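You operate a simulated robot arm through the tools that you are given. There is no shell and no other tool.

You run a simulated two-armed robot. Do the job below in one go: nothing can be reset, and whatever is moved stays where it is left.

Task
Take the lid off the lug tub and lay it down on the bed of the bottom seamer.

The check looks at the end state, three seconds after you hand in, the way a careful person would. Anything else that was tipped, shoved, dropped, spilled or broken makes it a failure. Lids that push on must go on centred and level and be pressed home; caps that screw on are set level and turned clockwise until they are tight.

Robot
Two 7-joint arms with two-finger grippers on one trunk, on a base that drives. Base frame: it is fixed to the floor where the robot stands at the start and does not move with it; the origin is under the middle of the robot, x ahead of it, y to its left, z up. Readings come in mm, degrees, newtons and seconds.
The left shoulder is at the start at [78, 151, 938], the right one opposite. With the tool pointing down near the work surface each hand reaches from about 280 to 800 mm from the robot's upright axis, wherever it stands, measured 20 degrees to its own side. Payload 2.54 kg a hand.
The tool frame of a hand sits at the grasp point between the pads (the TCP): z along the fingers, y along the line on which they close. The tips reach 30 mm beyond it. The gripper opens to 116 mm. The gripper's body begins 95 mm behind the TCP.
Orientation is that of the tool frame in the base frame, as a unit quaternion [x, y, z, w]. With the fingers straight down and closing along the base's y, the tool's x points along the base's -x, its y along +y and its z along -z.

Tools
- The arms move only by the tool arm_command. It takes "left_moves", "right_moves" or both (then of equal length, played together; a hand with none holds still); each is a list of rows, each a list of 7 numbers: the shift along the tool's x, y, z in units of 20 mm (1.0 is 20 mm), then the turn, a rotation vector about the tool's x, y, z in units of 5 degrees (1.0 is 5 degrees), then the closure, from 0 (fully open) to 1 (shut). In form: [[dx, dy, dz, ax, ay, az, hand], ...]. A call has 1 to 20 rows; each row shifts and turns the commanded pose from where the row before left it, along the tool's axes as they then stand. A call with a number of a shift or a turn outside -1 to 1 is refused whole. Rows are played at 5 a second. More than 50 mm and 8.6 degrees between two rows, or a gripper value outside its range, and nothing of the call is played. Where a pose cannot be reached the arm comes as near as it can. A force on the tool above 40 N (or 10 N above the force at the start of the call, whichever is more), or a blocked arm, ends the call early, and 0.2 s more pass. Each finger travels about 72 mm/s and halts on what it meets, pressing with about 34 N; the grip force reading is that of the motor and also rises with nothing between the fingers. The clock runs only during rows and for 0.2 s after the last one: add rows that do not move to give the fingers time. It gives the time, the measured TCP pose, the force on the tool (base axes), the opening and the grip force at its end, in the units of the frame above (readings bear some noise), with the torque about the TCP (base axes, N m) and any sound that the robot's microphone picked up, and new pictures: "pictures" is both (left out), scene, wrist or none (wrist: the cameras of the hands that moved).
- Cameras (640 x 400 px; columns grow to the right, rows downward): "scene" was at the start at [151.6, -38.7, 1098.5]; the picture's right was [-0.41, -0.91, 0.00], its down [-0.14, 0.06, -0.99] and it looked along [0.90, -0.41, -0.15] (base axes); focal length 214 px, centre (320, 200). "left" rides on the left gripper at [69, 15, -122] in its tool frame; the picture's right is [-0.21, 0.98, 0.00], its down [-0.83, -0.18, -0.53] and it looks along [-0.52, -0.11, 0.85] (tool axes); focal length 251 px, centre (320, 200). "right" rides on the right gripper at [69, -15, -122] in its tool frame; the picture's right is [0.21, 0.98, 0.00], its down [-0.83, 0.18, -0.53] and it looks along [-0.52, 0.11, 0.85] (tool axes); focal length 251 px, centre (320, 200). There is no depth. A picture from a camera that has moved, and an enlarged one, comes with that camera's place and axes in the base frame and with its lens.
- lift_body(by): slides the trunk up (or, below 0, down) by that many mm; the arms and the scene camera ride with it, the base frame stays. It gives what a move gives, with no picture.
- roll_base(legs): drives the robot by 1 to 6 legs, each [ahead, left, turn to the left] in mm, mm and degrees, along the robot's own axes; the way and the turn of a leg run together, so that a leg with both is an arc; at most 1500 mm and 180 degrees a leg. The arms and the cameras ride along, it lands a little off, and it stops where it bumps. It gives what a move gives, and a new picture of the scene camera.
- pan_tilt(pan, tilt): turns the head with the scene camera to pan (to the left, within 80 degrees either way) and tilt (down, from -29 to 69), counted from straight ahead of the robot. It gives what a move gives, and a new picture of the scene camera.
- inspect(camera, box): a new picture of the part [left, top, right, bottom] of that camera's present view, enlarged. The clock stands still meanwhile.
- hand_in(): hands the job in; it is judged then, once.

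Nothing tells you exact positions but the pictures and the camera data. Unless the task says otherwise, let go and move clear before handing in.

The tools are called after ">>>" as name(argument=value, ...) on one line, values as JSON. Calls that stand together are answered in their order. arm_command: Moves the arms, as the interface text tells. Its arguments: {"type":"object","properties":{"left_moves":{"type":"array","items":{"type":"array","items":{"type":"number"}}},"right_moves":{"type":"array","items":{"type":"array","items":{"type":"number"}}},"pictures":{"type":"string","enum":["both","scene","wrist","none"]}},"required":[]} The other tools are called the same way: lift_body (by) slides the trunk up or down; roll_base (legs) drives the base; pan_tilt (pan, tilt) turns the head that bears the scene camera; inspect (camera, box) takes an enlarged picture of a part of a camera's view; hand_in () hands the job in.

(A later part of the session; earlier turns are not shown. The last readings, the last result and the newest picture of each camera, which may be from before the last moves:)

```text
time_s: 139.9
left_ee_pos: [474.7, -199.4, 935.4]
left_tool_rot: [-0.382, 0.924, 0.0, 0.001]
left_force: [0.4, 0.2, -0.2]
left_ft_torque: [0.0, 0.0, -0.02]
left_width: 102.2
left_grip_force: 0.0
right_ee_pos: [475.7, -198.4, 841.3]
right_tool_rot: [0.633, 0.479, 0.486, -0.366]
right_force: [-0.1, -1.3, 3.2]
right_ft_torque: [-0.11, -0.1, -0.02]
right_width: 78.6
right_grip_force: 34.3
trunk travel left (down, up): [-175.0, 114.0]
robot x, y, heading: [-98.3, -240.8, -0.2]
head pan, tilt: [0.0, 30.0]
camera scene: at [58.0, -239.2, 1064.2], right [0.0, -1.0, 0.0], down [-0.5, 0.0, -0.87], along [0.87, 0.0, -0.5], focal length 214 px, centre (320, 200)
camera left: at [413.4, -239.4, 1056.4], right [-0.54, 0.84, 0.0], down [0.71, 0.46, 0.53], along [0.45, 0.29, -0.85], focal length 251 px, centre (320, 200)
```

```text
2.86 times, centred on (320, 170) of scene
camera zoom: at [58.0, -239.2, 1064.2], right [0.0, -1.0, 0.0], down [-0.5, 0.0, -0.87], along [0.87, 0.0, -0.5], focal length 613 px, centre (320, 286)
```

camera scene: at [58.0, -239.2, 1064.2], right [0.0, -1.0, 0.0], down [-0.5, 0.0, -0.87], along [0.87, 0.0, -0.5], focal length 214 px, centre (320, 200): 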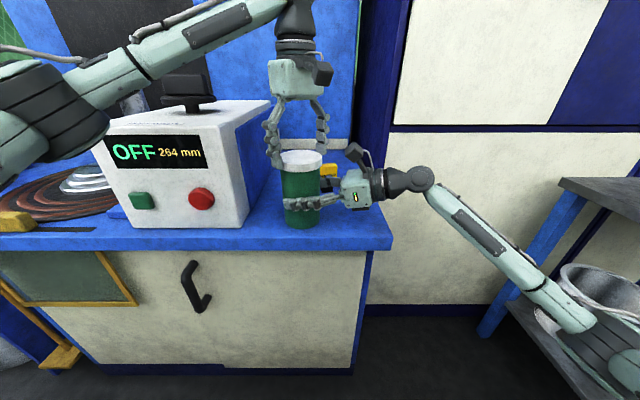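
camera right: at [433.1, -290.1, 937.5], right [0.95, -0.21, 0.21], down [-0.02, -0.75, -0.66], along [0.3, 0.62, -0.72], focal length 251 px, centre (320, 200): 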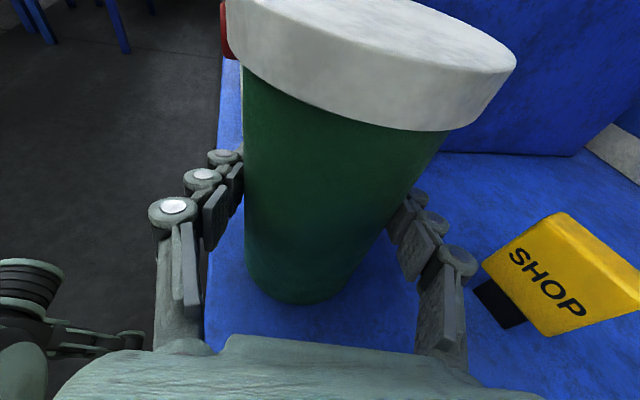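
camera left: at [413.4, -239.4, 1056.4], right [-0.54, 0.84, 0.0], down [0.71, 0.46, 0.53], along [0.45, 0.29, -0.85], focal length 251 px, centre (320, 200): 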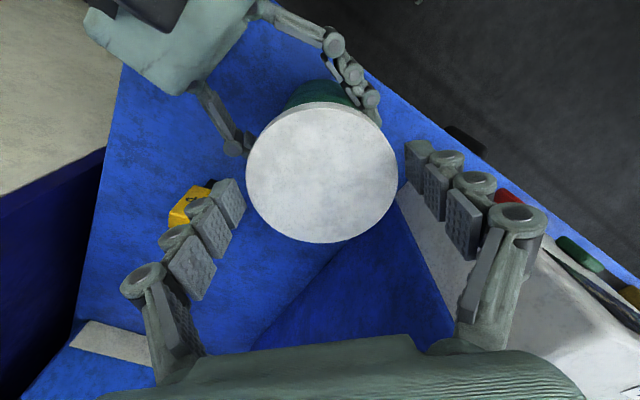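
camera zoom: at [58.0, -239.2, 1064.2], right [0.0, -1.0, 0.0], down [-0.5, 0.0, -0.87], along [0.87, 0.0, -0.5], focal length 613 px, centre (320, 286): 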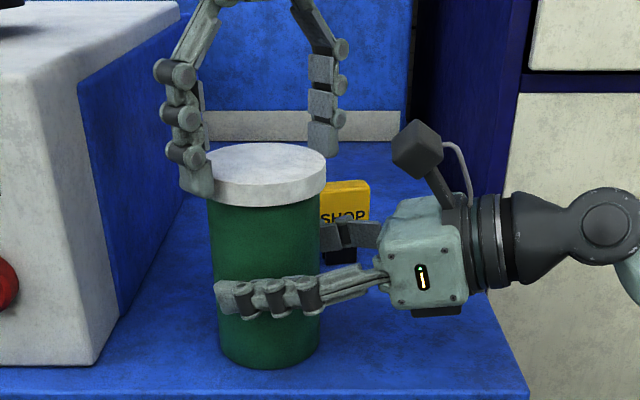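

From this angle I see the left forearm would pass over the tub when placing, while the right arm has a free path to the bed. So I'll swap roles: the left hand will hold the tub from the front, and the right hand will pull the lid and lay it down. First both hands back off.

>>> arm_command(left_moves=[[0, 0, 0, 0, 0, 0, 0], [0, 0, -1, 0, 0, 0, 0], [0, 0, -1, 0, 0, 0, 0], [0, 0, -1, 0, 0, 0, 0], [0, 0, -1, 0, 0, 0, 0], [0, 0, -1, 0, 0, 0, 0], [0, 0, -1, 0, 0, 0, 0], [0, 0, -1, 0, 0, 0, 0], [0, 0, -1, 0, 0, 0, 0], [0, 0, -1, 0, 0, 0, 0], [0, 0, 0, 0, 0, 1, 0], [0, 0, 0, 0, 0, 1, 0], [0, 0, 0, 0, 0, 1, 0], [0, 0, 0, 0, 0, 1, 0], [0, 0, 0, 0, 0, 1, 0], [0, 0, 0, 0, 0, 1, 0], [0, 0, 0, 0, 0, 1, 0], [0, 0, 0, 0, 0, 1, 0], [0, 0, 0, 0, 0, 1, 0]], pictures="none")

>>> arm_command(right_moves=[[0, 0, 0, 0, 0, 0, 0.34], [0, 0, 0, 0, 0, 0, 0.28], [0, 0, 0, 0, 0, 0, 0.2], [0, 0, 0, 0, 0, 0, 0.1], [0, 0, 0, 0, 0, 0, 0], [0, 0, -0.8, 0, 0, 0, 0], [0, 0, -0.8, 0, 0, 0, 0], [0, 0, -0.8, 0, 0, 0, 0], [0, 0, -0.8, 0, 0, 0, 0], [0, 0, -0.8, 0, 0, 0, 0], [0, 0, -0.8, 0, 0, 0, 0], [0, 0, -0.8, 0, 0, 0, 0], [0, 0, -0.8, 0, 0, 0, 0], [0.8, 0, -0.8, 0, 0, 0, 0], [0.8, 0, -0.8, 0, 0, 0, 0], [0.8, 0, -0.8, 0, 0, 0, 0], [0.8, 0, 0, 0, 0, 0, 0], [0, 0, 0, 0, 0, 0, 0]])

>>> inspect(camera="scene", box=[240, 100, 400, 240])

```text
time_s: 143.9
left_ee_pos: [473.5, -199.9, 1115.0]
left_tool_rot: [0.0, 1.0, 0.0, 0.0]
left_force: [1.1, 1.0, 0.2]
left_ft_torque: [-0.01, -0.06, -0.02]
left_width: 116.1
left_grip_force: 0.0
right_ee_pos: [476.0, -199.7, 840.3]
right_tool_rot: [0.632, 0.479, 0.486, -0.367]
right_force: [-1.5, -0.5, 1.8]
right_ft_torque: [-0.05, -0.05, -0.02]
right_width: 78.6
right_grip_force: 34.4
trunk travel left (down, up): [-175.0, 114.0]
robot x, y, heading: [-99.8, -238.1, -0.2]
head pan, tilt: [0.0, 30.0]
```

```text
time_s: 147.8
left_ee_pos: [474.2, -200.7, 1114.8]
left_tool_rot: [0.0, 1.0, 0.0, 0.0]
left_force: [-0.6, -0.7, 0.1]
left_ft_torque: [0.04, -0.03, 0.0]
left_width: 116.0
left_grip_force: 0.2
right_ee_pos: [434.8, -346.7, 948.9]
right_tool_rot: [0.632, 0.479, 0.486, -0.367]
right_force: [0.3, 0.0, 0.5]
right_ft_torque: [0.03, 0.04, 0.02]
right_width: 116.0
right_grip_force: 0.1
trunk travel left (down, up): [-175.0, 114.0]
robot x, y, heading: [-99.3, -238.9, -0.1]
head pan, tilt: [0.0, 30.0]
camera scene: at [58.2, -239.1, 1064.1], right [0.0, -1.0, 0.0], down [-0.5, 0.0, -0.87], along [0.87, 0.0, -0.5], focal length 214 px, centre (320, 200)
camera right: at [391.1, -437.6, 1045.0], right [0.95, -0.21, 0.21], down [-0.02, -0.75, -0.66], along [0.3, 0.62, -0.72], focal length 251 px, centre (320, 200)
```

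scene: 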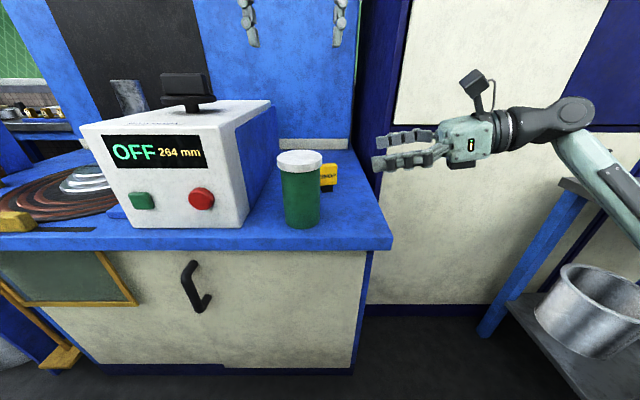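
right: 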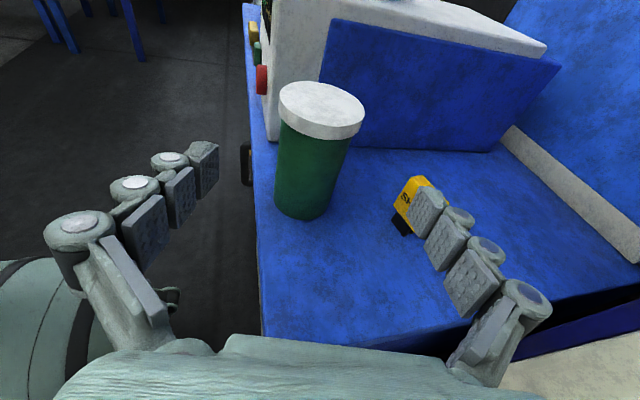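

```text
2.86 times, centred on (320, 170) of scene
camera zoom: at [58.2, -239.1, 1064.1], right [0.0, -1.0, 0.0], down [-0.5, 0.0, -0.87], along [0.87, 0.0, -0.5], focal length 613 px, centre (320, 286)
```

zoom: 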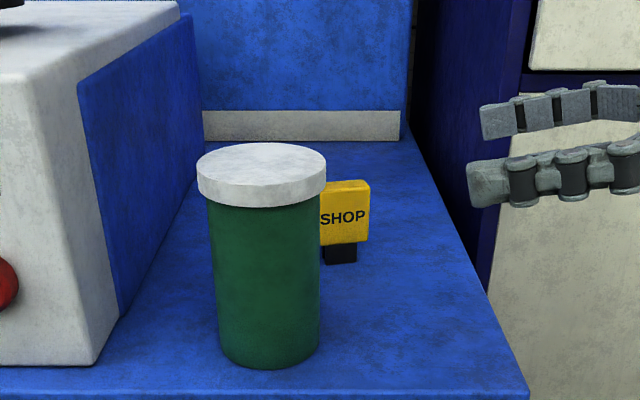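

The tub is undisturbed. Now I'll turn the right hand fingers-down beside the tub, and bring the left hand back and pitch it forward by 60°.

>>> arm_command(right_moves=[[0, 0, 0, 0.755, -0.57, -0.982, 0], [0, 0, 0, 0.755, -0.57, -0.982, 0], [0, 0, 0, 0.755, -0.57, -0.982, 0], [0, 0, 0, 0.755, -0.57, -0.982, 0], [0, 0, 0, 0.755, -0.57, -0.982, 0], [0, 0, 0, 0.755, -0.57, -0.982, 0], [0, 0, 0, 0.755, -0.57, -0.982, 0], [0, 0, 0, 0.755, -0.57, -0.982, 0], [0, 0, 0, 0.755, -0.57, -0.982, 0], [0, 0, 0, 0.755, -0.57, -0.982, 0], [0, 0, 0, 0.755, -0.57, -0.982, 0], [0, 0, 0, 0.755, -0.57, -0.982, 0], [0, 0, 0, 0.755, -0.57, -0.982, 0], [0, 0, 0, 0.755, -0.57, -0.982, 0], [0, 0, 0, 0.755, -0.57, -0.982, 0], [0, 0, 0, 0.755, -0.57, -0.982, 0], [0, 0, 0, 0.755, -0.57, -0.982, 0], [0, 0, 0, 0.755, -0.57, -0.982, 0], [0, 0, 0, 0, 0, 0, 0]], pictures="scene")

>>> arm_command(left_moves=[[0.886, 0.25, 0.464, 0, 0, 0, 0], [0.886, 0.25, 0.464, 0, 0, 0, 0], [0.886, 0.25, 0.464, 0, 0, 0, 0], [0.886, 0.25, 0.464, 0, 0, 0, 0], [0.886, 0.25, 0.464, 0, 0, 0, 0], [0.886, 0.25, 0.464, 0, 0, 0, 0], [0.886, 0.25, 0.464, 0, 0, 0, 0], [0, 0, 0, 0, 0, 1, 0], [0, 0, 0, 0, 0, 1, 0], [0, 0, 0, 0, 0, 1, 0], [0, 0, 0, 0, -1, 0, 0], [0, 0, 0, 0, -1, 0, 0], [0, 0, 0, 0, -1, 0, 0], [0, 0, 0, 0, -1, 0, 0], [0, 0, 0, 0, -1, 0, 0], [0, 0, 0, 0, -1, 0, 0], [0, 0, 0, 0, 0, 0, 0]], pictures="both")

```text
time_s: 151.8
left_ee_pos: [475.1, -200.3, 1115.4]
left_tool_rot: [0.0, 1.0, 0.0, 0.0]
left_force: [0.5, 0.7, 0.2]
left_ft_torque: [0.0, 0.01, 0.0]
left_width: 116.1
left_grip_force: 0.1
right_ee_pos: [433.7, -347.4, 947.8]
right_tool_rot: [0.0, 1.0, 0.0, 0.0]
right_force: [0.3, 0.1, -0.6]
right_ft_torque: [0.0, -0.01, -0.01]
right_width: 115.9
right_grip_force: 0.0
trunk travel left (down, up): [-175.0, 114.0]
robot x, y, heading: [-102.7, -237.1, -0.1]
head pan, tilt: [0.0, 30.0]
camera scene: at [58.2, -239.2, 1064.1], right [0.0, -1.0, 0.0], down [-0.5, 0.0, -0.87], along [0.87, 0.0, -0.5], focal length 214 px, centre (320, 200)
```

scene: 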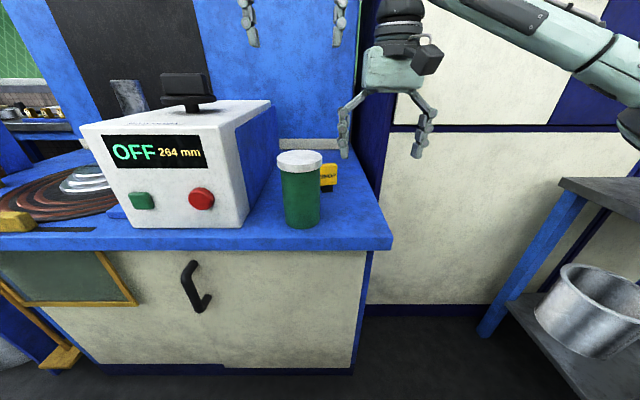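

```text
time_s: 155.3
left_ee_pos: [350.1, -164.3, 1050.1]
left_tool_rot: [0.126, 0.958, -0.034, 0.257]
left_force: [0.5, -0.9, -0.1]
left_ft_torque: [0.01, 0.01, 0.01]
left_width: 115.9
left_grip_force: 0.0
right_ee_pos: [434.5, -346.4, 948.8]
right_tool_rot: [0.001, 1.0, 0.001, 0.0]
right_force: [-0.2, 0.8, 0.0]
right_ft_torque: [0.0, 0.01, 0.02]
right_width: 115.8
right_grip_force: 0.1
trunk travel left (down, up): [-175.0, 114.0]
robot x, y, heading: [-96.5, -240.7, 0.2]
head pan, tilt: [0.0, 30.0]
camera scene: at [58.2, -239.1, 1064.2], right [0.0, -1.0, 0.0], down [-0.5, 0.0, -0.87], along [0.87, 0.0, -0.5], focal length 214 px, centre (320, 200)
camera left: at [236.4, -120.1, 1120.3], right [0.43, 0.9, 0.11], down [0.39, -0.29, 0.88], along [0.82, -0.34, -0.47], focal length 251 px, centre (320, 200)
```

scene: 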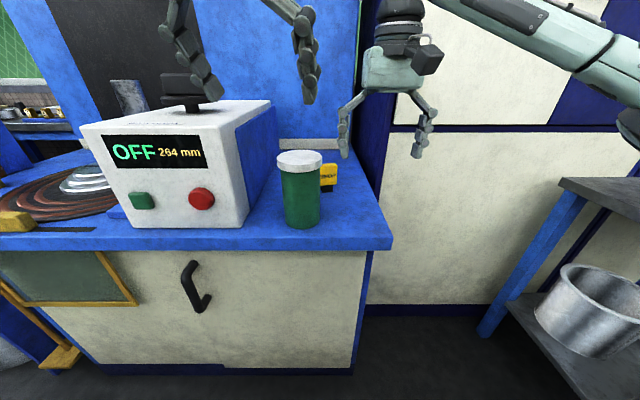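
left: 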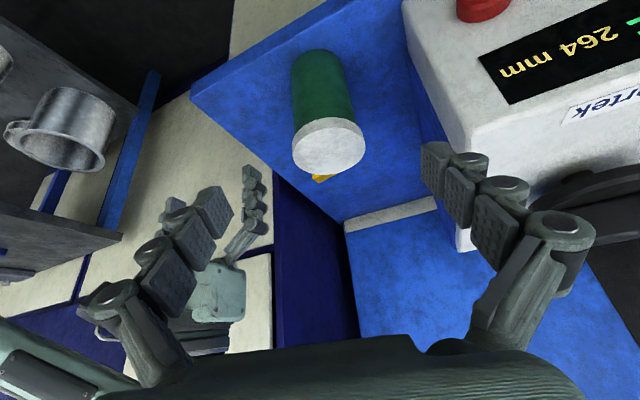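

Both are moving freely. I'll raise the right hand out of the way and finish pitching the left hand to 60°.

>>> arm_command(right_moves=[[0, 0, -1, 0, 0, 0, 0], [0, 0, -1, 0, 0, 0, 0], [0, 0, -1, 0, 0, 0, 0], [0, 0, -1, 0, 0, 0, 0], [0, -1, -0.8, 0, 0, 0, 0], [0, -1, 0, 0, 0, 0, 0], [0, 0, 0, 0, 0, 0, 0]], left_moves=[[0, 0, 0, 0, -1, 0, 0], [0, 0, 0, 0, -1, 0, 0], [0, 0, 0, 0, -1, 0, 0], [0, 0, 0, 0, -1, 0, 0], [0, 0, 0, 0, -1, 0, 0], [0, 0, 0, 0, -1, 0, 0], [0, 0, 0, 0, 0, 0, 0]])

```text
time_s: 156.9
left_ee_pos: [350.4, -165.4, 1049.7]
left_tool_rot: [0.114, 0.858, -0.066, 0.496]
left_force: [-0.2, 0.3, -0.5]
left_ft_torque: [0.0, -0.01, 0.0]
left_width: 116.0
left_grip_force: 0.0
right_ee_pos: [433.9, -385.8, 1044.8]
right_tool_rot: [0.001, 1.0, 0.001, 0.0]
right_force: [0.6, 0.4, 0.4]
right_ft_torque: [0.04, -0.01, 0.0]
right_width: 115.9
right_grip_force: 0.0
trunk travel left (down, up): [-175.0, 114.0]
robot x, y, heading: [-101.4, -237.1, -0.1]
head pan, tilt: [0.0, 30.0]
camera scene: at [58.2, -239.1, 1064.2], right [0.0, -1.0, 0.0], down [-0.5, 0.0, -0.87], along [0.87, 0.0, -0.5], focal length 214 px, centre (320, 200)
camera right: at [365.0, -401.5, 1164.9], right [-0.21, 0.98, 0.0], down [0.83, 0.18, 0.53], along [0.52, 0.11, -0.85], focal length 251 px, centre (320, 200)
camera left: at [217.8, -115.0, 1050.2], right [0.36, 0.92, 0.19], down [-0.1, -0.16, 0.98], along [0.93, -0.37, 0.03], focal length 251 px, centre (320, 200)
```

scene: 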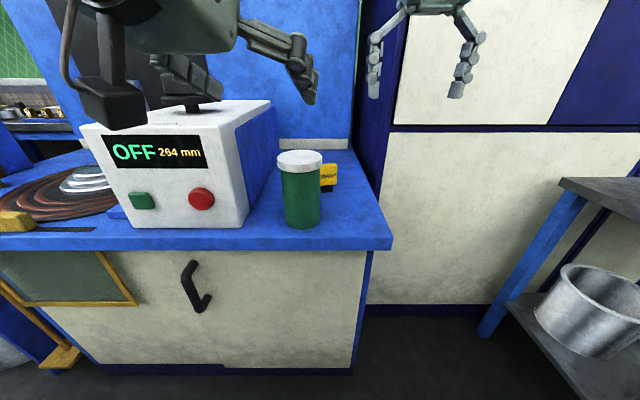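
right: 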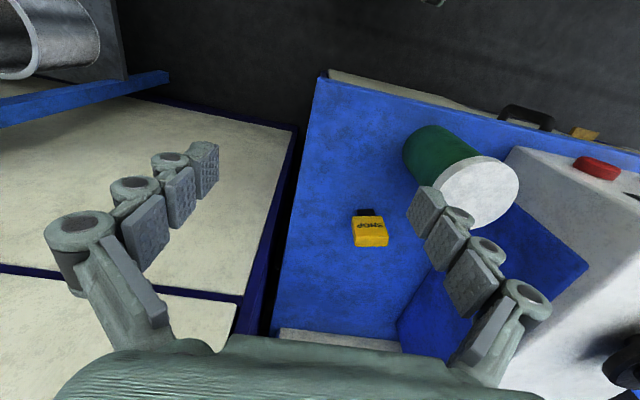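
left: 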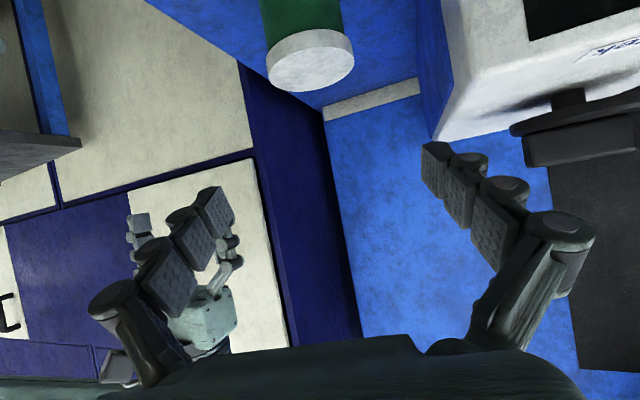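

The left hand has the right attitude: fingers forward, 30° down. Lowering it to the pre-approach point in front of the tub.

>>> arm_command(left_moves=[[0.917, 0.002, 0.947, 0, 0, 0, 0], [0.917, 0.002, 0.947, 0, 0, 0, 0], [0.917, 0.002, 0.947, 0, 0, 0, 0], [0.917, 0.002, 0.947, 0, 0, 0, 0], [0.917, 0.002, 0.947, 0, 0, 0, 0], [0.917, 0.002, 0.947, 0, 0, 0, 0], [0, 0, 0, 0, 0, 0, 0]])

```text
time_s: 158.6
left_ee_pos: [394.1, -176.7, 898.6]
left_tool_rot: [0.113, 0.859, -0.065, 0.495]
left_force: [-0.8, 0.6, 0.4]
left_ft_torque: [-0.01, 0.0, 0.01]
left_width: 116.0
left_grip_force: 0.0
right_ee_pos: [434.4, -386.8, 1044.9]
right_tool_rot: [0.001, 1.0, 0.001, 0.0]
right_force: [0.4, 0.2, 0.4]
right_ft_torque: [0.0, 0.0, 0.02]
right_width: 116.0
right_grip_force: 0.2
trunk travel left (down, up): [-175.0, 114.0]
robot x, y, heading: [-99.9, -239.0, 0.0]
head pan, tilt: [0.0, 30.0]
camera scene: at [58.1, -239.1, 1064.2], right [0.0, -1.0, 0.0], down [-0.5, 0.0, -0.87], along [0.87, 0.0, -0.5], focal length 214 px, centre (320, 200)
camera left: at [261.0, -126.6, 898.8], right [0.36, 0.92, 0.19], down [-0.09, -0.16, 0.98], along [0.93, -0.37, 0.03], focal length 251 px, centre (320, 200)
```

scene: 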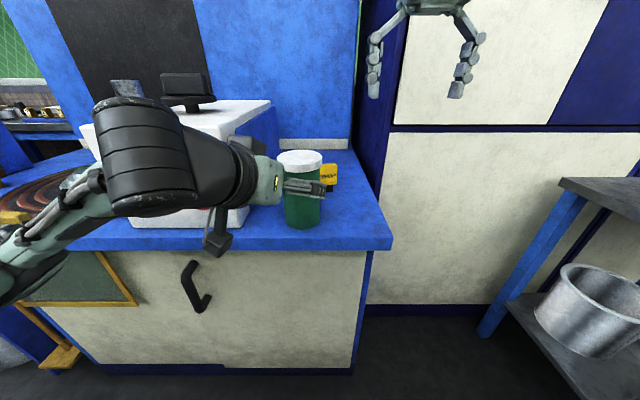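
left: 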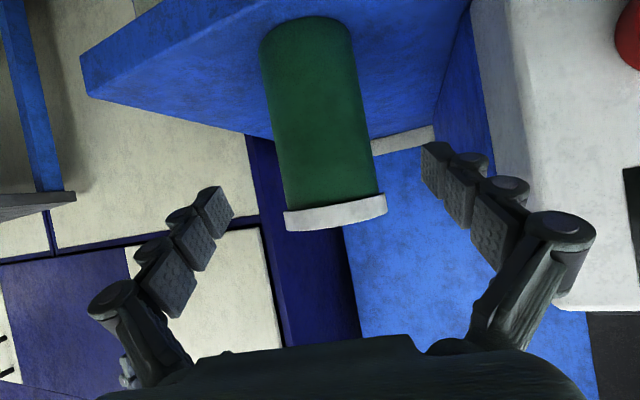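

The tub is centred between the left fingers. Advancing along the hand's line in two stages.

>>> arm_command(left_moves=[[0, 0, 0.75, 0, 0, 0, 0], [0, 0, 0.75, 0, 0, 0, 0], [0, 0, 0.75, 0, 0, 0, 0], [0, 0, 0.75, 0, 0, 0, 0], [0, 0, 0, 0, 0, 0, 0]])

>>> inspect(camera="scene", box=[200, 120, 400, 260])

```text
time_s: 159.8
left_ee_pos: [442.3, -190.4, 867.7]
left_tool_rot: [0.113, 0.858, -0.066, 0.496]
left_force: [0.3, -1.5, 0.6]
left_ft_torque: [0.01, 0.0, -0.01]
left_width: 115.9
left_grip_force: 0.1
right_ee_pos: [433.7, -386.8, 1044.3]
right_tool_rot: [0.0, 1.0, 0.0, 0.0]
right_force: [-0.6, -0.9, 0.1]
right_ft_torque: [0.01, 0.02, -0.01]
right_width: 116.0
right_grip_force: 0.1
trunk travel left (down, up): [-175.0, 114.0]
robot x, y, heading: [-99.4, -241.0, -0.1]
head pan, tilt: [0.0, 30.0]
camera scene: at [58.2, -239.1, 1064.2], right [0.0, -1.0, 0.0], down [-0.5, 0.0, -0.87], along [0.87, 0.0, -0.5], focal length 214 px, centre (320, 200)
camera left: at [310.2, -139.9, 868.6], right [0.36, 0.92, 0.19], down [-0.09, -0.16, 0.98], along [0.93, -0.37, 0.03], focal length 251 px, centre (320, 200)
```

scene: 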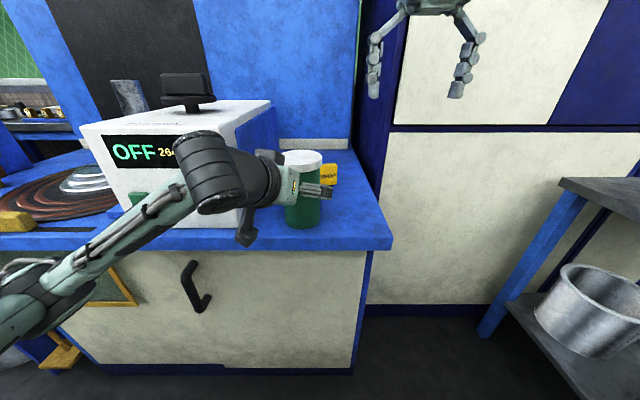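
left: 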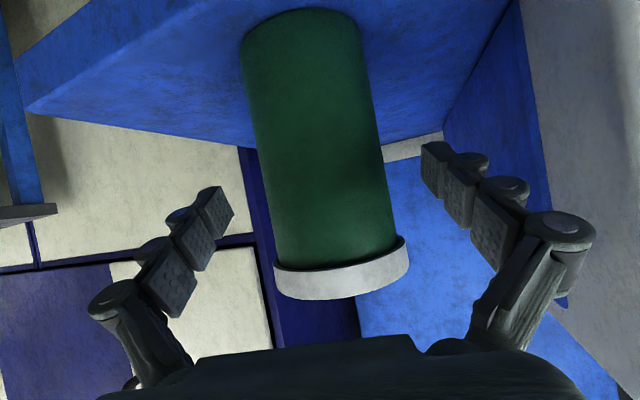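

```text
2.86 times, centred on (300, 190) of scene
camera zoom: at [58.2, -239.1, 1064.2], right [0.0, -1.0, 0.0], down [-0.5, 0.0, -0.87], along [0.87, 0.0, -0.5], focal length 613 px, centre (377, 229)
```

zoom: 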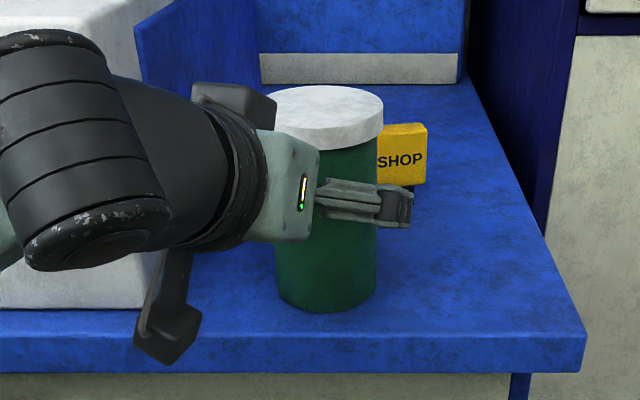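

Good clearance all around. Advancing the last 40 mm and closing on the tub body.

>>> arm_command(left_moves=[[0, 0.04, 0.7, 0, 0, 0, 0], [0, 0, 0.7, 0, 0, 0, 0], [0, 0, 0.6, 0, 0, 0, 0], [0, 0, 0, 0, 0, 0, 0.15], [0, 0, 0, 0, 0, 0, 0.22], [0, 0, 0, 0, 0, 0, 0.25], [0, 0, 0, 0, 0, 0, 0.28], [0, 0, 0, 0, 0, 0, 0.31], [0, 0, 0, 0, 0, 0, 0.34], [0, 0, 0, 0, 0, 0, 0.38], [0, 0, 0, 0, 0, 0, 0.42], [0, 0, 0, 0, 0, 0, 0.45]])

>>> inspect(camera="scene", box=[200, 120, 400, 260])

```text
time_s: 162.3
left_ee_pos: [476.6, -197.6, 849.0]
left_tool_rot: [0.113, 0.859, -0.065, 0.496]
left_force: [-0.2, -1.2, 0.9]
left_ft_torque: [-0.18, 0.08, -0.04]
left_width: 78.3
left_grip_force: 33.8
right_ee_pos: [434.2, -386.5, 1045.1]
right_tool_rot: [0.001, 1.0, 0.001, 0.0]
right_force: [0.4, -0.4, -0.5]
right_ft_torque: [0.01, -0.02, 0.01]
right_width: 116.0
right_grip_force: 0.0
trunk travel left (down, up): [-175.0, 114.0]
robot x, y, heading: [-98.4, -238.1, -0.1]
head pan, tilt: [0.0, 30.0]
camera scene: at [58.0, -239.2, 1064.2], right [0.0, -1.0, 0.0], down [-0.5, 0.0, -0.87], along [0.87, 0.0, -0.5], focal length 214 px, centre (320, 200)
camera left: at [343.4, -147.9, 849.1], right [0.36, 0.92, 0.19], down [-0.1, -0.16, 0.98], along [0.93, -0.37, 0.03], focal length 251 px, centre (320, 200)
```

scene: 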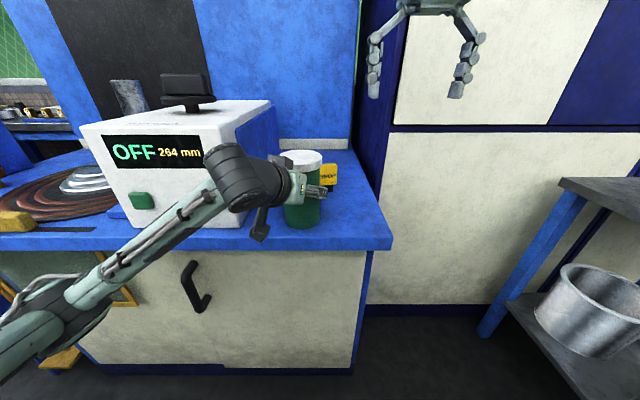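
left: 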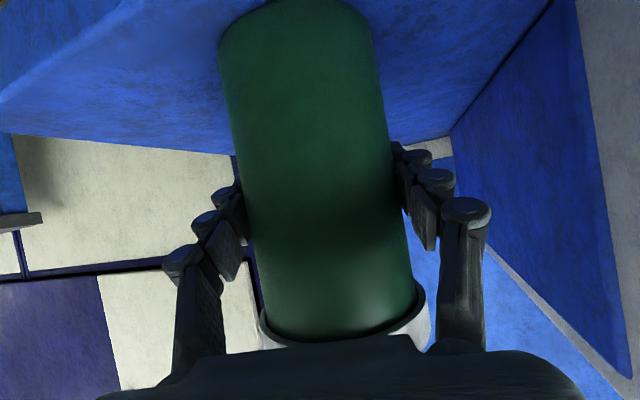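

```text
2.86 times, centred on (300, 190) of scene
camera zoom: at [58.0, -239.2, 1064.2], right [0.0, -1.0, 0.0], down [-0.5, 0.0, -0.87], along [0.87, 0.0, -0.5], focal length 613 px, centre (377, 229)
```

zoom: 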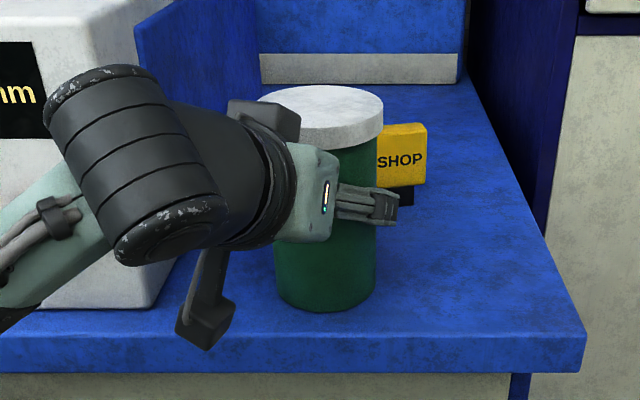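

The left hand holds the tub, which has not shifted. Now the right hand goes over the lid.

>>> arm_command(right_moves=[[-0.21, 0.94, 0, 0, 0, 0, 0], [-0.21, 0.94, 0, 0, 0, 0, 0], [-0.21, 0.94, 0, 0, 0, 0, 0], [-0.21, 0.94, 0, 0, 0, 0, 0], [-0.21, 0.94, 0, 0, 0, 0, 0], [-0.21, 0.94, 0, 0, 0, 0, 0], [-0.21, 0.94, 0, 0, 0, 0, 0], [-0.21, 0.94, 0, 0, 0, 0, 0], [-0.21, 0.94, 0, 0, 0, 0, 0], [-0.21, 0.94, 0, 0, 0, 0, 0], [0, 0, 0, 0, 0, 0, 0]])

```text
time_s: 164.8
left_ee_pos: [474.7, -197.6, 848.8]
left_tool_rot: [0.114, 0.859, -0.066, 0.495]
left_force: [-0.8, 0.3, 3.0]
left_ft_torque: [-0.11, 0.07, -0.06]
left_width: 78.1
left_grip_force: 33.8
right_ee_pos: [477.1, -199.4, 1043.8]
right_tool_rot: [0.0, 1.0, 0.0, 0.001]
right_force: [0.1, 0.3, 0.0]
right_ft_torque: [-0.03, 0.0, -0.01]
right_width: 116.0
right_grip_force: 0.1
trunk travel left (down, up): [-175.0, 114.0]
robot x, y, heading: [-96.1, -239.2, 0.1]
head pan, tilt: [0.0, 30.0]
camera scene: at [57.9, -239.1, 1064.2], right [0.0, -1.0, 0.0], down [-0.5, 0.0, -0.87], along [0.87, 0.0, -0.5], focal length 214 px, centre (320, 200)
camera right: at [406.7, -213.4, 1164.9], right [-0.21, 0.98, 0.0], down [0.83, 0.18, 0.53], along [0.52, 0.11, -0.85], focal length 251 px, centre (320, 200)
```

scene: 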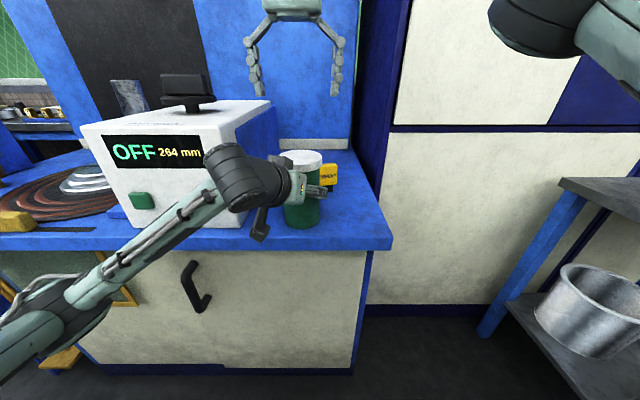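
right: 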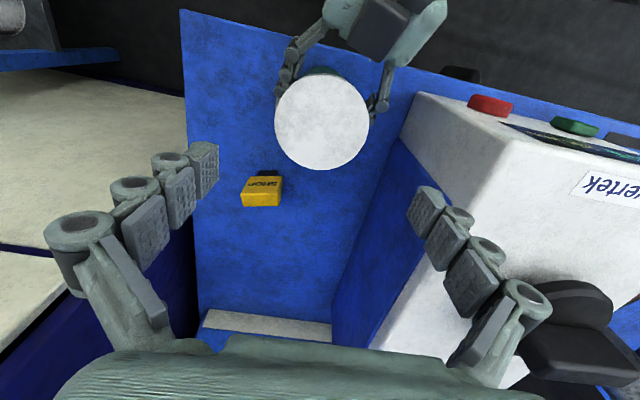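

Centred to within a few mm; correcting and descending to the skirt.

>>> arm_command(right_moves=[[0.1, 0.05, 1, 0, 0, 0, 0], [0, 0, 1, 0, 0, 0, 0], [0, 0, 1, 0, 0, 0, 0], [0, 0, 1, 0, 0, 0, 0], [0, 0, 1, 0, 0, 0, 0], [0, 0, 0.4, 0, 0, 0, 0], [0, 0, 0, 0, 0, 0, 0.12], [0, 0, 0, 0, 0, 0, 0.12]])

>>> inspect(camera="scene", box=[220, 100, 380, 240])

```text
time_s: 166.6
left_ee_pos: [475.8, -198.5, 847.7]
left_tool_rot: [0.113, 0.859, -0.065, 0.495]
left_force: [0.3, 0.2, 3.7]
left_ft_torque: [-0.15, 0.08, -0.03]
left_width: 78.3
left_grip_force: 34.2
right_ee_pos: [474.3, -197.7, 937.8]
right_tool_rot: [0.0, 1.0, 0.001, 0.0]
right_force: [0.4, 0.1, -0.6]
right_ft_torque: [-0.02, -0.05, 0.01]
right_width: 102.1
right_grip_force: 0.2
trunk travel left (down, up): [-175.0, 114.0]
robot x, y, heading: [-97.5, -236.6, -0.0]
head pan, tilt: [0.0, 30.0]
camera scene: at [57.9, -239.1, 1064.2], right [0.0, -1.0, 0.0], down [-0.5, 0.0, -0.87], along [0.87, 0.0, -0.5], focal length 214 px, centre (320, 200)
camera right: at [404.3, -212.4, 1057.3], right [-0.21, 0.98, 0.0], down [0.83, 0.18, 0.53], along [0.52, 0.11, -0.85], focal length 251 px, centre (320, 200)
```

scene: 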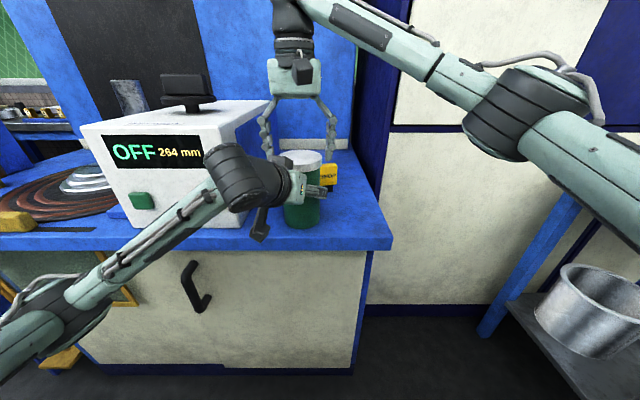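
right: 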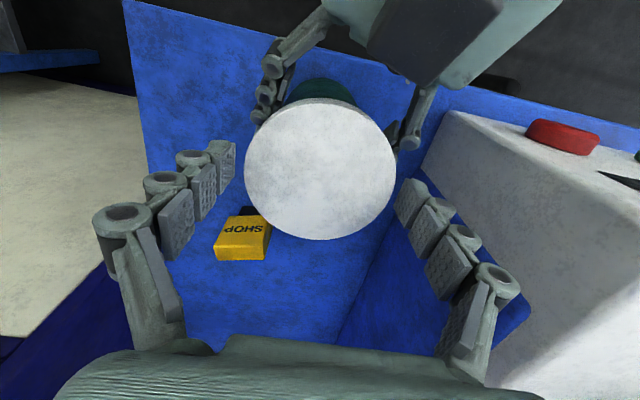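

```text
2.86 times, centred on (300, 170) of scene
camera zoom: at [57.9, -239.1, 1064.2], right [0.0, -1.0, 0.0], down [-0.5, 0.0, -0.87], along [0.87, 0.0, -0.5], focal length 613 px, centre (377, 286)
```

zoom: 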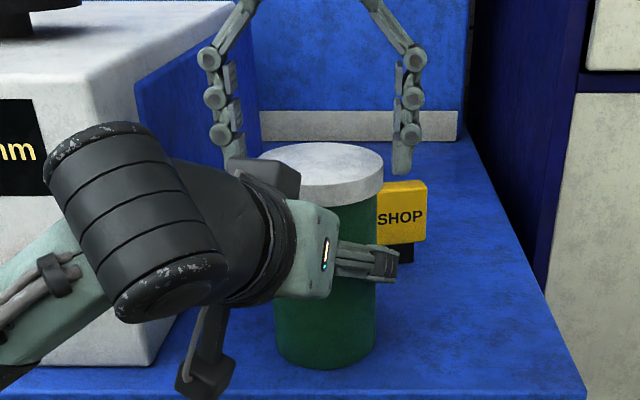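

Nicely placed: the right fingertips are at the skirt. A small correction, then closing on the lid.

>>> arm_command(right_moves=[[0, -0.06, 0.13, 0, 0, 0, 0.12], [0, 0, 0, 0, 0, 0, 0.16], [0, 0, 0, 0, 0, 0, 0.19], [0, 0, 0, 0, 0, 0, 0.22], [0, 0, 0, 0, 0, 0, 0.28], [0, 0, 0, 0, 0, 0, 0.35], [0, 0, 0, 0, 0, 0, 0.4]])

>>> inspect(camera="scene", box=[220, 100, 380, 240])

```text
time_s: 168.2
left_ee_pos: [474.8, -197.3, 848.4]
left_tool_rot: [0.113, 0.858, -0.066, 0.496]
left_force: [3.2, -6.9, 0.0]
left_ft_torque: [-0.08, -0.19, 0.02]
left_width: 78.0
left_grip_force: 34.3
right_ee_pos: [474.2, -198.9, 934.8]
right_tool_rot: [0.0, 1.0, 0.001, 0.001]
right_force: [-0.1, 8.7, 11.3]
right_ft_torque: [0.54, -0.04, 0.1]
right_width: 96.6
right_grip_force: 34.4
trunk travel left (down, up): [-175.0, 114.0]
robot x, y, heading: [-101.5, -239.6, 0.1]
head pan, tilt: [0.0, 30.0]
camera scene: at [57.6, -239.0, 1064.3], right [0.0, -1.0, 0.0], down [-0.5, 0.0, -0.87], along [0.87, 0.0, -0.5], focal length 214 px, centre (320, 200)
camera right: at [403.5, -213.0, 1055.4], right [-0.21, 0.98, 0.0], down [0.83, 0.18, 0.54], along [0.52, 0.12, -0.84], focal length 251 px, centre (320, 200)
```

scene: 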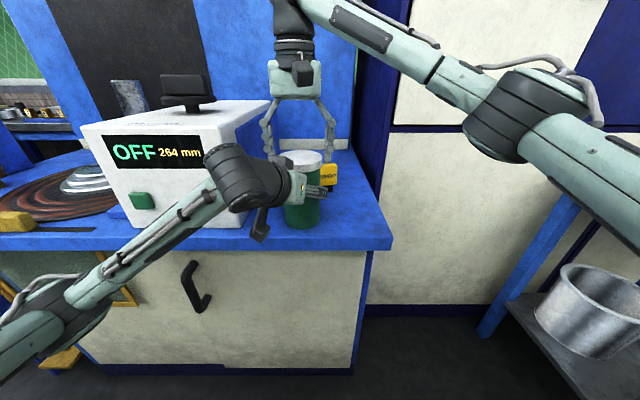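
right: 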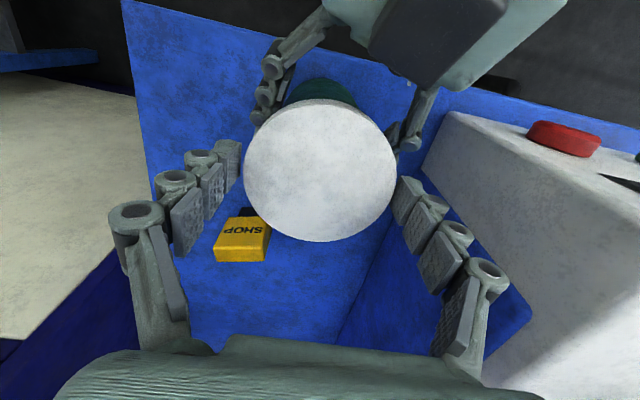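

```text
2.86 times, centred on (300, 170) of scene
camera zoom: at [57.6, -239.0, 1064.3], right [0.0, -1.0, 0.0], down [-0.5, 0.0, -0.87], along [0.87, 0.0, -0.5], focal length 613 px, centre (377, 286)
```

zoom: 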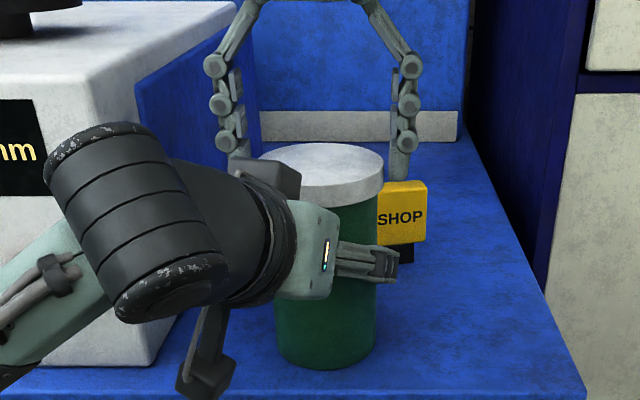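

The lid is gripped with the tub held. Pulling up slowly.

>>> arm_command(right_moves=[[0, 0, -0.1, 0, 0, 0, 0.45], [0, 0, -0.1, 0, 0, 0, 0.45], [0, 0, -0.1, 0, 0, 0, 0.45], [0, 0, -0.1, 0, 0, 0, 0.45], [0, 0, 0, 0, 0, 0, 0.45]], pictures="none")

>>> inspect(camera="scene", box=[220, 100, 380, 240])

```text
time_s: 169.3
left_ee_pos: [475.8, -196.3, 848.1]
left_tool_rot: [0.113, 0.859, -0.065, 0.496]
left_force: [-0.9, 0.3, 3.7]
left_ft_torque: [-0.14, 0.07, -0.02]
left_width: 78.0
left_grip_force: 34.4
right_ee_pos: [473.7, -199.0, 941.0]
right_tool_rot: [0.001, 1.0, 0.0, 0.001]
right_force: [0.2, 0.2, -0.6]
right_ft_torque: [0.0, 0.02, 0.0]
right_width: 96.3
right_grip_force: 34.3
trunk travel left (down, up): [-175.0, 114.0]
robot x, y, heading: [-98.8, -240.3, -0.2]
head pan, tilt: [0.0, 30.0]
heard: snap
```

```text
2.86 times, centred on (300, 170) of scene
camera zoom: at [57.9, -239.1, 1064.2], right [0.0, -1.0, 0.0], down [-0.5, 0.0, -0.87], along [0.87, 0.0, -0.5], focal length 613 px, centre (377, 286)
```

zoom: 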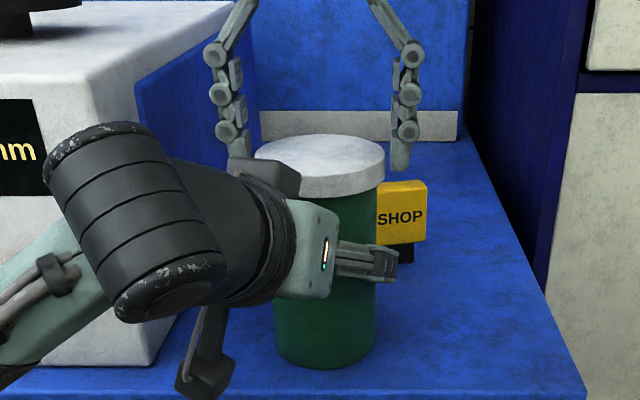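

Snap: the lid is off and the tub stayed down. Lifting it clear, vertically first.

>>> arm_command(right_moves=[[0, 0, -0.3, 0, 0, 0, 0.45], [0, 0, -0.5, 0, 0, 0, 0.45], [0, 0, -0.5, 0, 0, 0, 0.45], [0, 0, -0.5, 0, 0, 0, 0.45], [0, 0, -0.6, 0, 0, 0, 0.45], [0, 0, -0.6, 0, 0, 0, 0.45], [0, 0, -0.6, 0, 0, 0, 0.45], [0, 0, 0, 0, 0, 0, 0.45]])

>>> inspect(camera="scene", box=[220, 80, 380, 240])

```text
time_s: 171.2
left_ee_pos: [477.2, -197.6, 847.7]
left_tool_rot: [0.114, 0.859, -0.066, 0.496]
left_force: [0.0, 1.9, 4.5]
left_ft_torque: [-0.08, 0.02, -0.05]
left_width: 78.1
left_grip_force: 33.9
right_ee_pos: [473.7, -198.7, 1014.4]
right_tool_rot: [0.0, 1.0, 0.0, 0.0]
right_force: [-0.3, -0.1, -0.7]
right_ft_torque: [-0.01, 0.01, 0.02]
right_width: 96.3
right_grip_force: 34.0
trunk travel left (down, up): [-175.0, 114.0]
robot x, y, heading: [-100.9, -235.6, -0.0]
head pan, tilt: [0.0, 30.0]
camera scene: at [57.9, -239.1, 1064.2], right [0.0, -1.0, 0.0], down [-0.5, 0.0, -0.87], along [0.87, 0.0, -0.5], focal length 214 px, centre (320, 200)
camera right: at [404.1, -213.4, 1134.5], right [-0.21, 0.98, 0.0], down [0.83, 0.18, 0.53], along [0.52, 0.11, -0.85], focal length 251 px, centre (320, 200)
```

scene: 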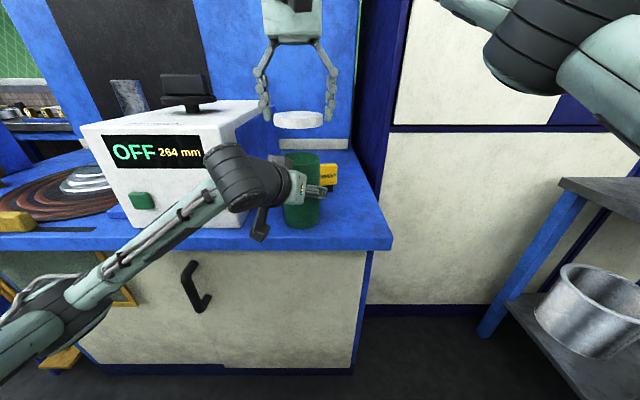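
right: 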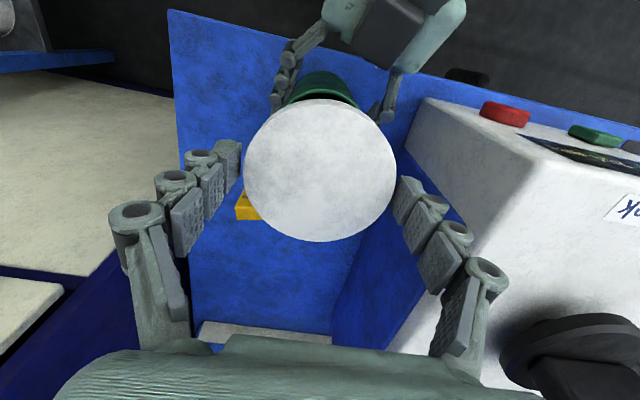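

```text
2.50 times, centred on (300, 160) of scene
camera zoom: at [57.9, -239.1, 1064.2], right [0.0, -1.0, 0.0], down [-0.5, 0.0, -0.87], along [0.87, 0.0, -0.5], focal length 536 px, centre (370, 300)
```

zoom: 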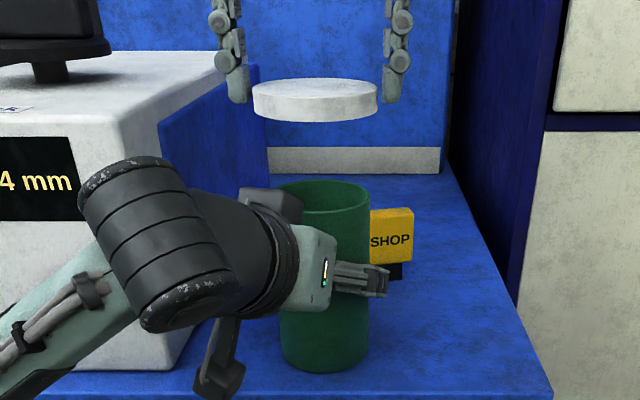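

The lid hangs level in the right hand. I'll carry it right, over the free part of the bed at about (525, -318). Then I'll release and withdraw the left hand before lowering.

>>> arm_command(right_moves=[[-0.425, -0.992, 0, 0, 0, 0, 0.45], [-0.425, -0.992, 0, 0, 0, 0, 0.45], [-0.425, -0.992, 0, 0, 0, 0, 0.45], [-0.425, -0.992, 0, 0, 0, 0, 0.45], [-0.425, -0.992, 0, 0, 0, 0, 0.45], [-0.425, -0.992, 0, 0, 0, 0, 0.45], [0, 0, 0, 0, 0, 0, 0.45]])

>>> arm_command(left_moves=[[0, 0, 0, 0, 0, 0, 0.34], [0, 0, 0, 0, 0, 0, 0.28], [0, 0, 0, 0, 0, 0, 0.2], [0, 0, 0, 0, 0, 0, 0.1], [0, 0, 0, 0, 0, 0, 0], [0, 0, 0, 0, 0, 0, 0], [0, 0, -0.7, 0, 0, 0, 0], [0, 0, -0.7, 0, 0, 0, 0], [0, 0, -0.7, 0, 0, 0, 0], [0, 0, -0.7, 0, 0, 0, 0], [0, 0, -0.7, 0, 0, 0, 0], [0, 0, -0.7, 0, 0, 0, 0], [0, 0, -0.7, 0, 0, 0, 0], [0, 0, 0, 0, 0, 0, 0]])

>>> inspect(camera="scene", box=[240, 80, 420, 240])

```text
time_s: 172.8
left_ee_pos: [476.2, -196.3, 848.7]
left_tool_rot: [0.114, 0.859, -0.066, 0.495]
left_force: [-1.2, 0.4, 4.7]
left_ft_torque: [-0.17, 0.08, 0.0]
left_width: 78.0
left_grip_force: 33.6
right_ee_pos: [526.3, -318.8, 1013.6]
right_tool_rot: [0.0, 1.0, 0.001, 0.0]
right_force: [-0.1, -0.3, -0.9]
right_ft_torque: [0.02, -0.01, -0.02]
right_width: 96.4
right_grip_force: 34.0
trunk travel left (down, up): [-175.0, 114.0]
robot x, y, heading: [-100.6, -238.9, -0.4]
head pan, tilt: [0.0, 30.0]
camera scene: at [57.8, -239.2, 1064.2], right [0.0, -1.0, 0.0], down [-0.5, 0.0, -0.87], along [0.87, 0.0, -0.5], focal length 214 px, centre (320, 200)
camera right: at [455.7, -333.1, 1134.3], right [-0.21, 0.98, 0.0], down [0.83, 0.18, 0.53], along [0.52, 0.11, -0.85], focal length 251 px, centre (320, 200)
```

scene: 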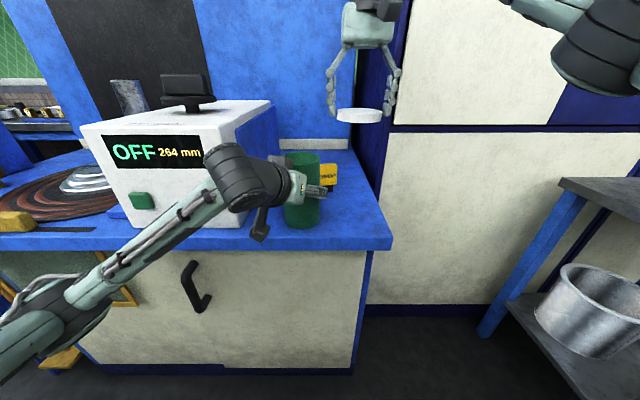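
right: 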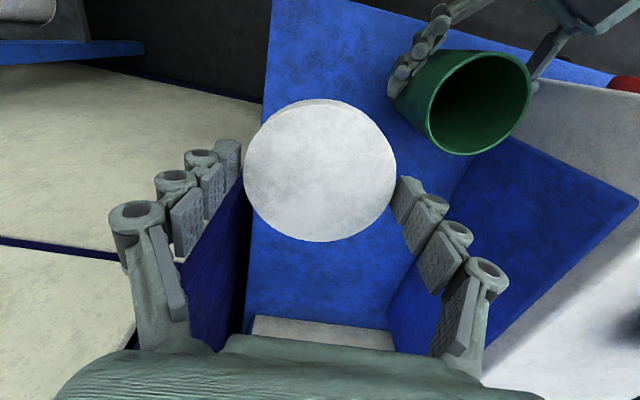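

```text
time_s: 175.8
left_ee_pos: [394.9, -174.8, 897.2]
left_tool_rot: [0.114, 0.859, -0.066, 0.496]
left_force: [-0.2, -0.2, -0.7]
left_ft_torque: [0.02, -0.01, 0.01]
left_width: 116.0
left_grip_force: 0.0
right_ee_pos: [525.4, -316.5, 1013.6]
right_tool_rot: [0.0, 1.0, 0.001, 0.0]
right_force: [-0.4, -0.5, -0.9]
right_ft_torque: [0.02, 0.0, -0.01]
right_width: 96.5
right_grip_force: 33.9
trunk travel left (down, up): [-175.0, 114.0]
robot x, y, heading: [-100.9, -237.5, -0.2]
head pan, tilt: [0.0, 30.0]
camera scene: at [58.2, -239.1, 1064.1], right [0.0, -1.0, 0.0], down [-0.5, 0.0, -0.87], along [0.87, 0.0, -0.5], focal length 214 px, centre (320, 200)
camera left: at [261.8, -125.8, 898.3], right [0.36, 0.92, 0.19], down [-0.09, -0.16, 0.98], along [0.93, -0.37, 0.03], focal length 251 px, centre (320, 200)
```

scene: 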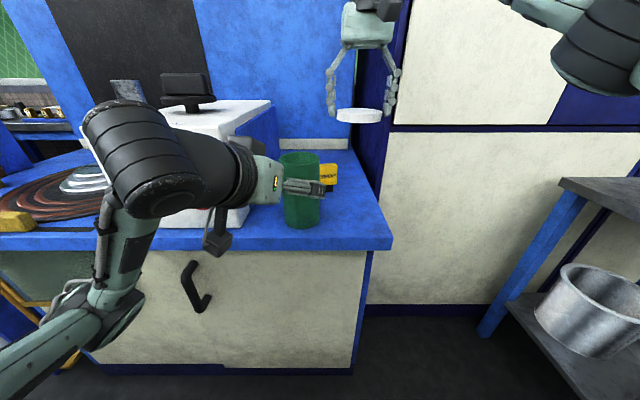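
left: 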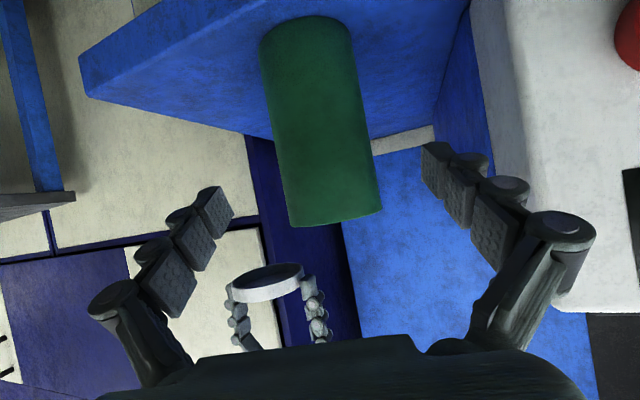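

```text
2.50 times, centred on (330, 160) of scene
camera zoom: at [58.2, -239.1, 1064.1], right [0.0, -1.0, 0.0], down [-0.5, 0.0, -0.87], along [0.87, 0.0, -0.5], focal length 536 px, centre (295, 300)
```

zoom: 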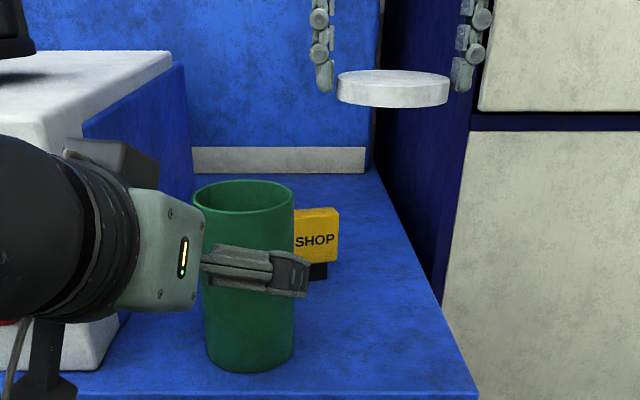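

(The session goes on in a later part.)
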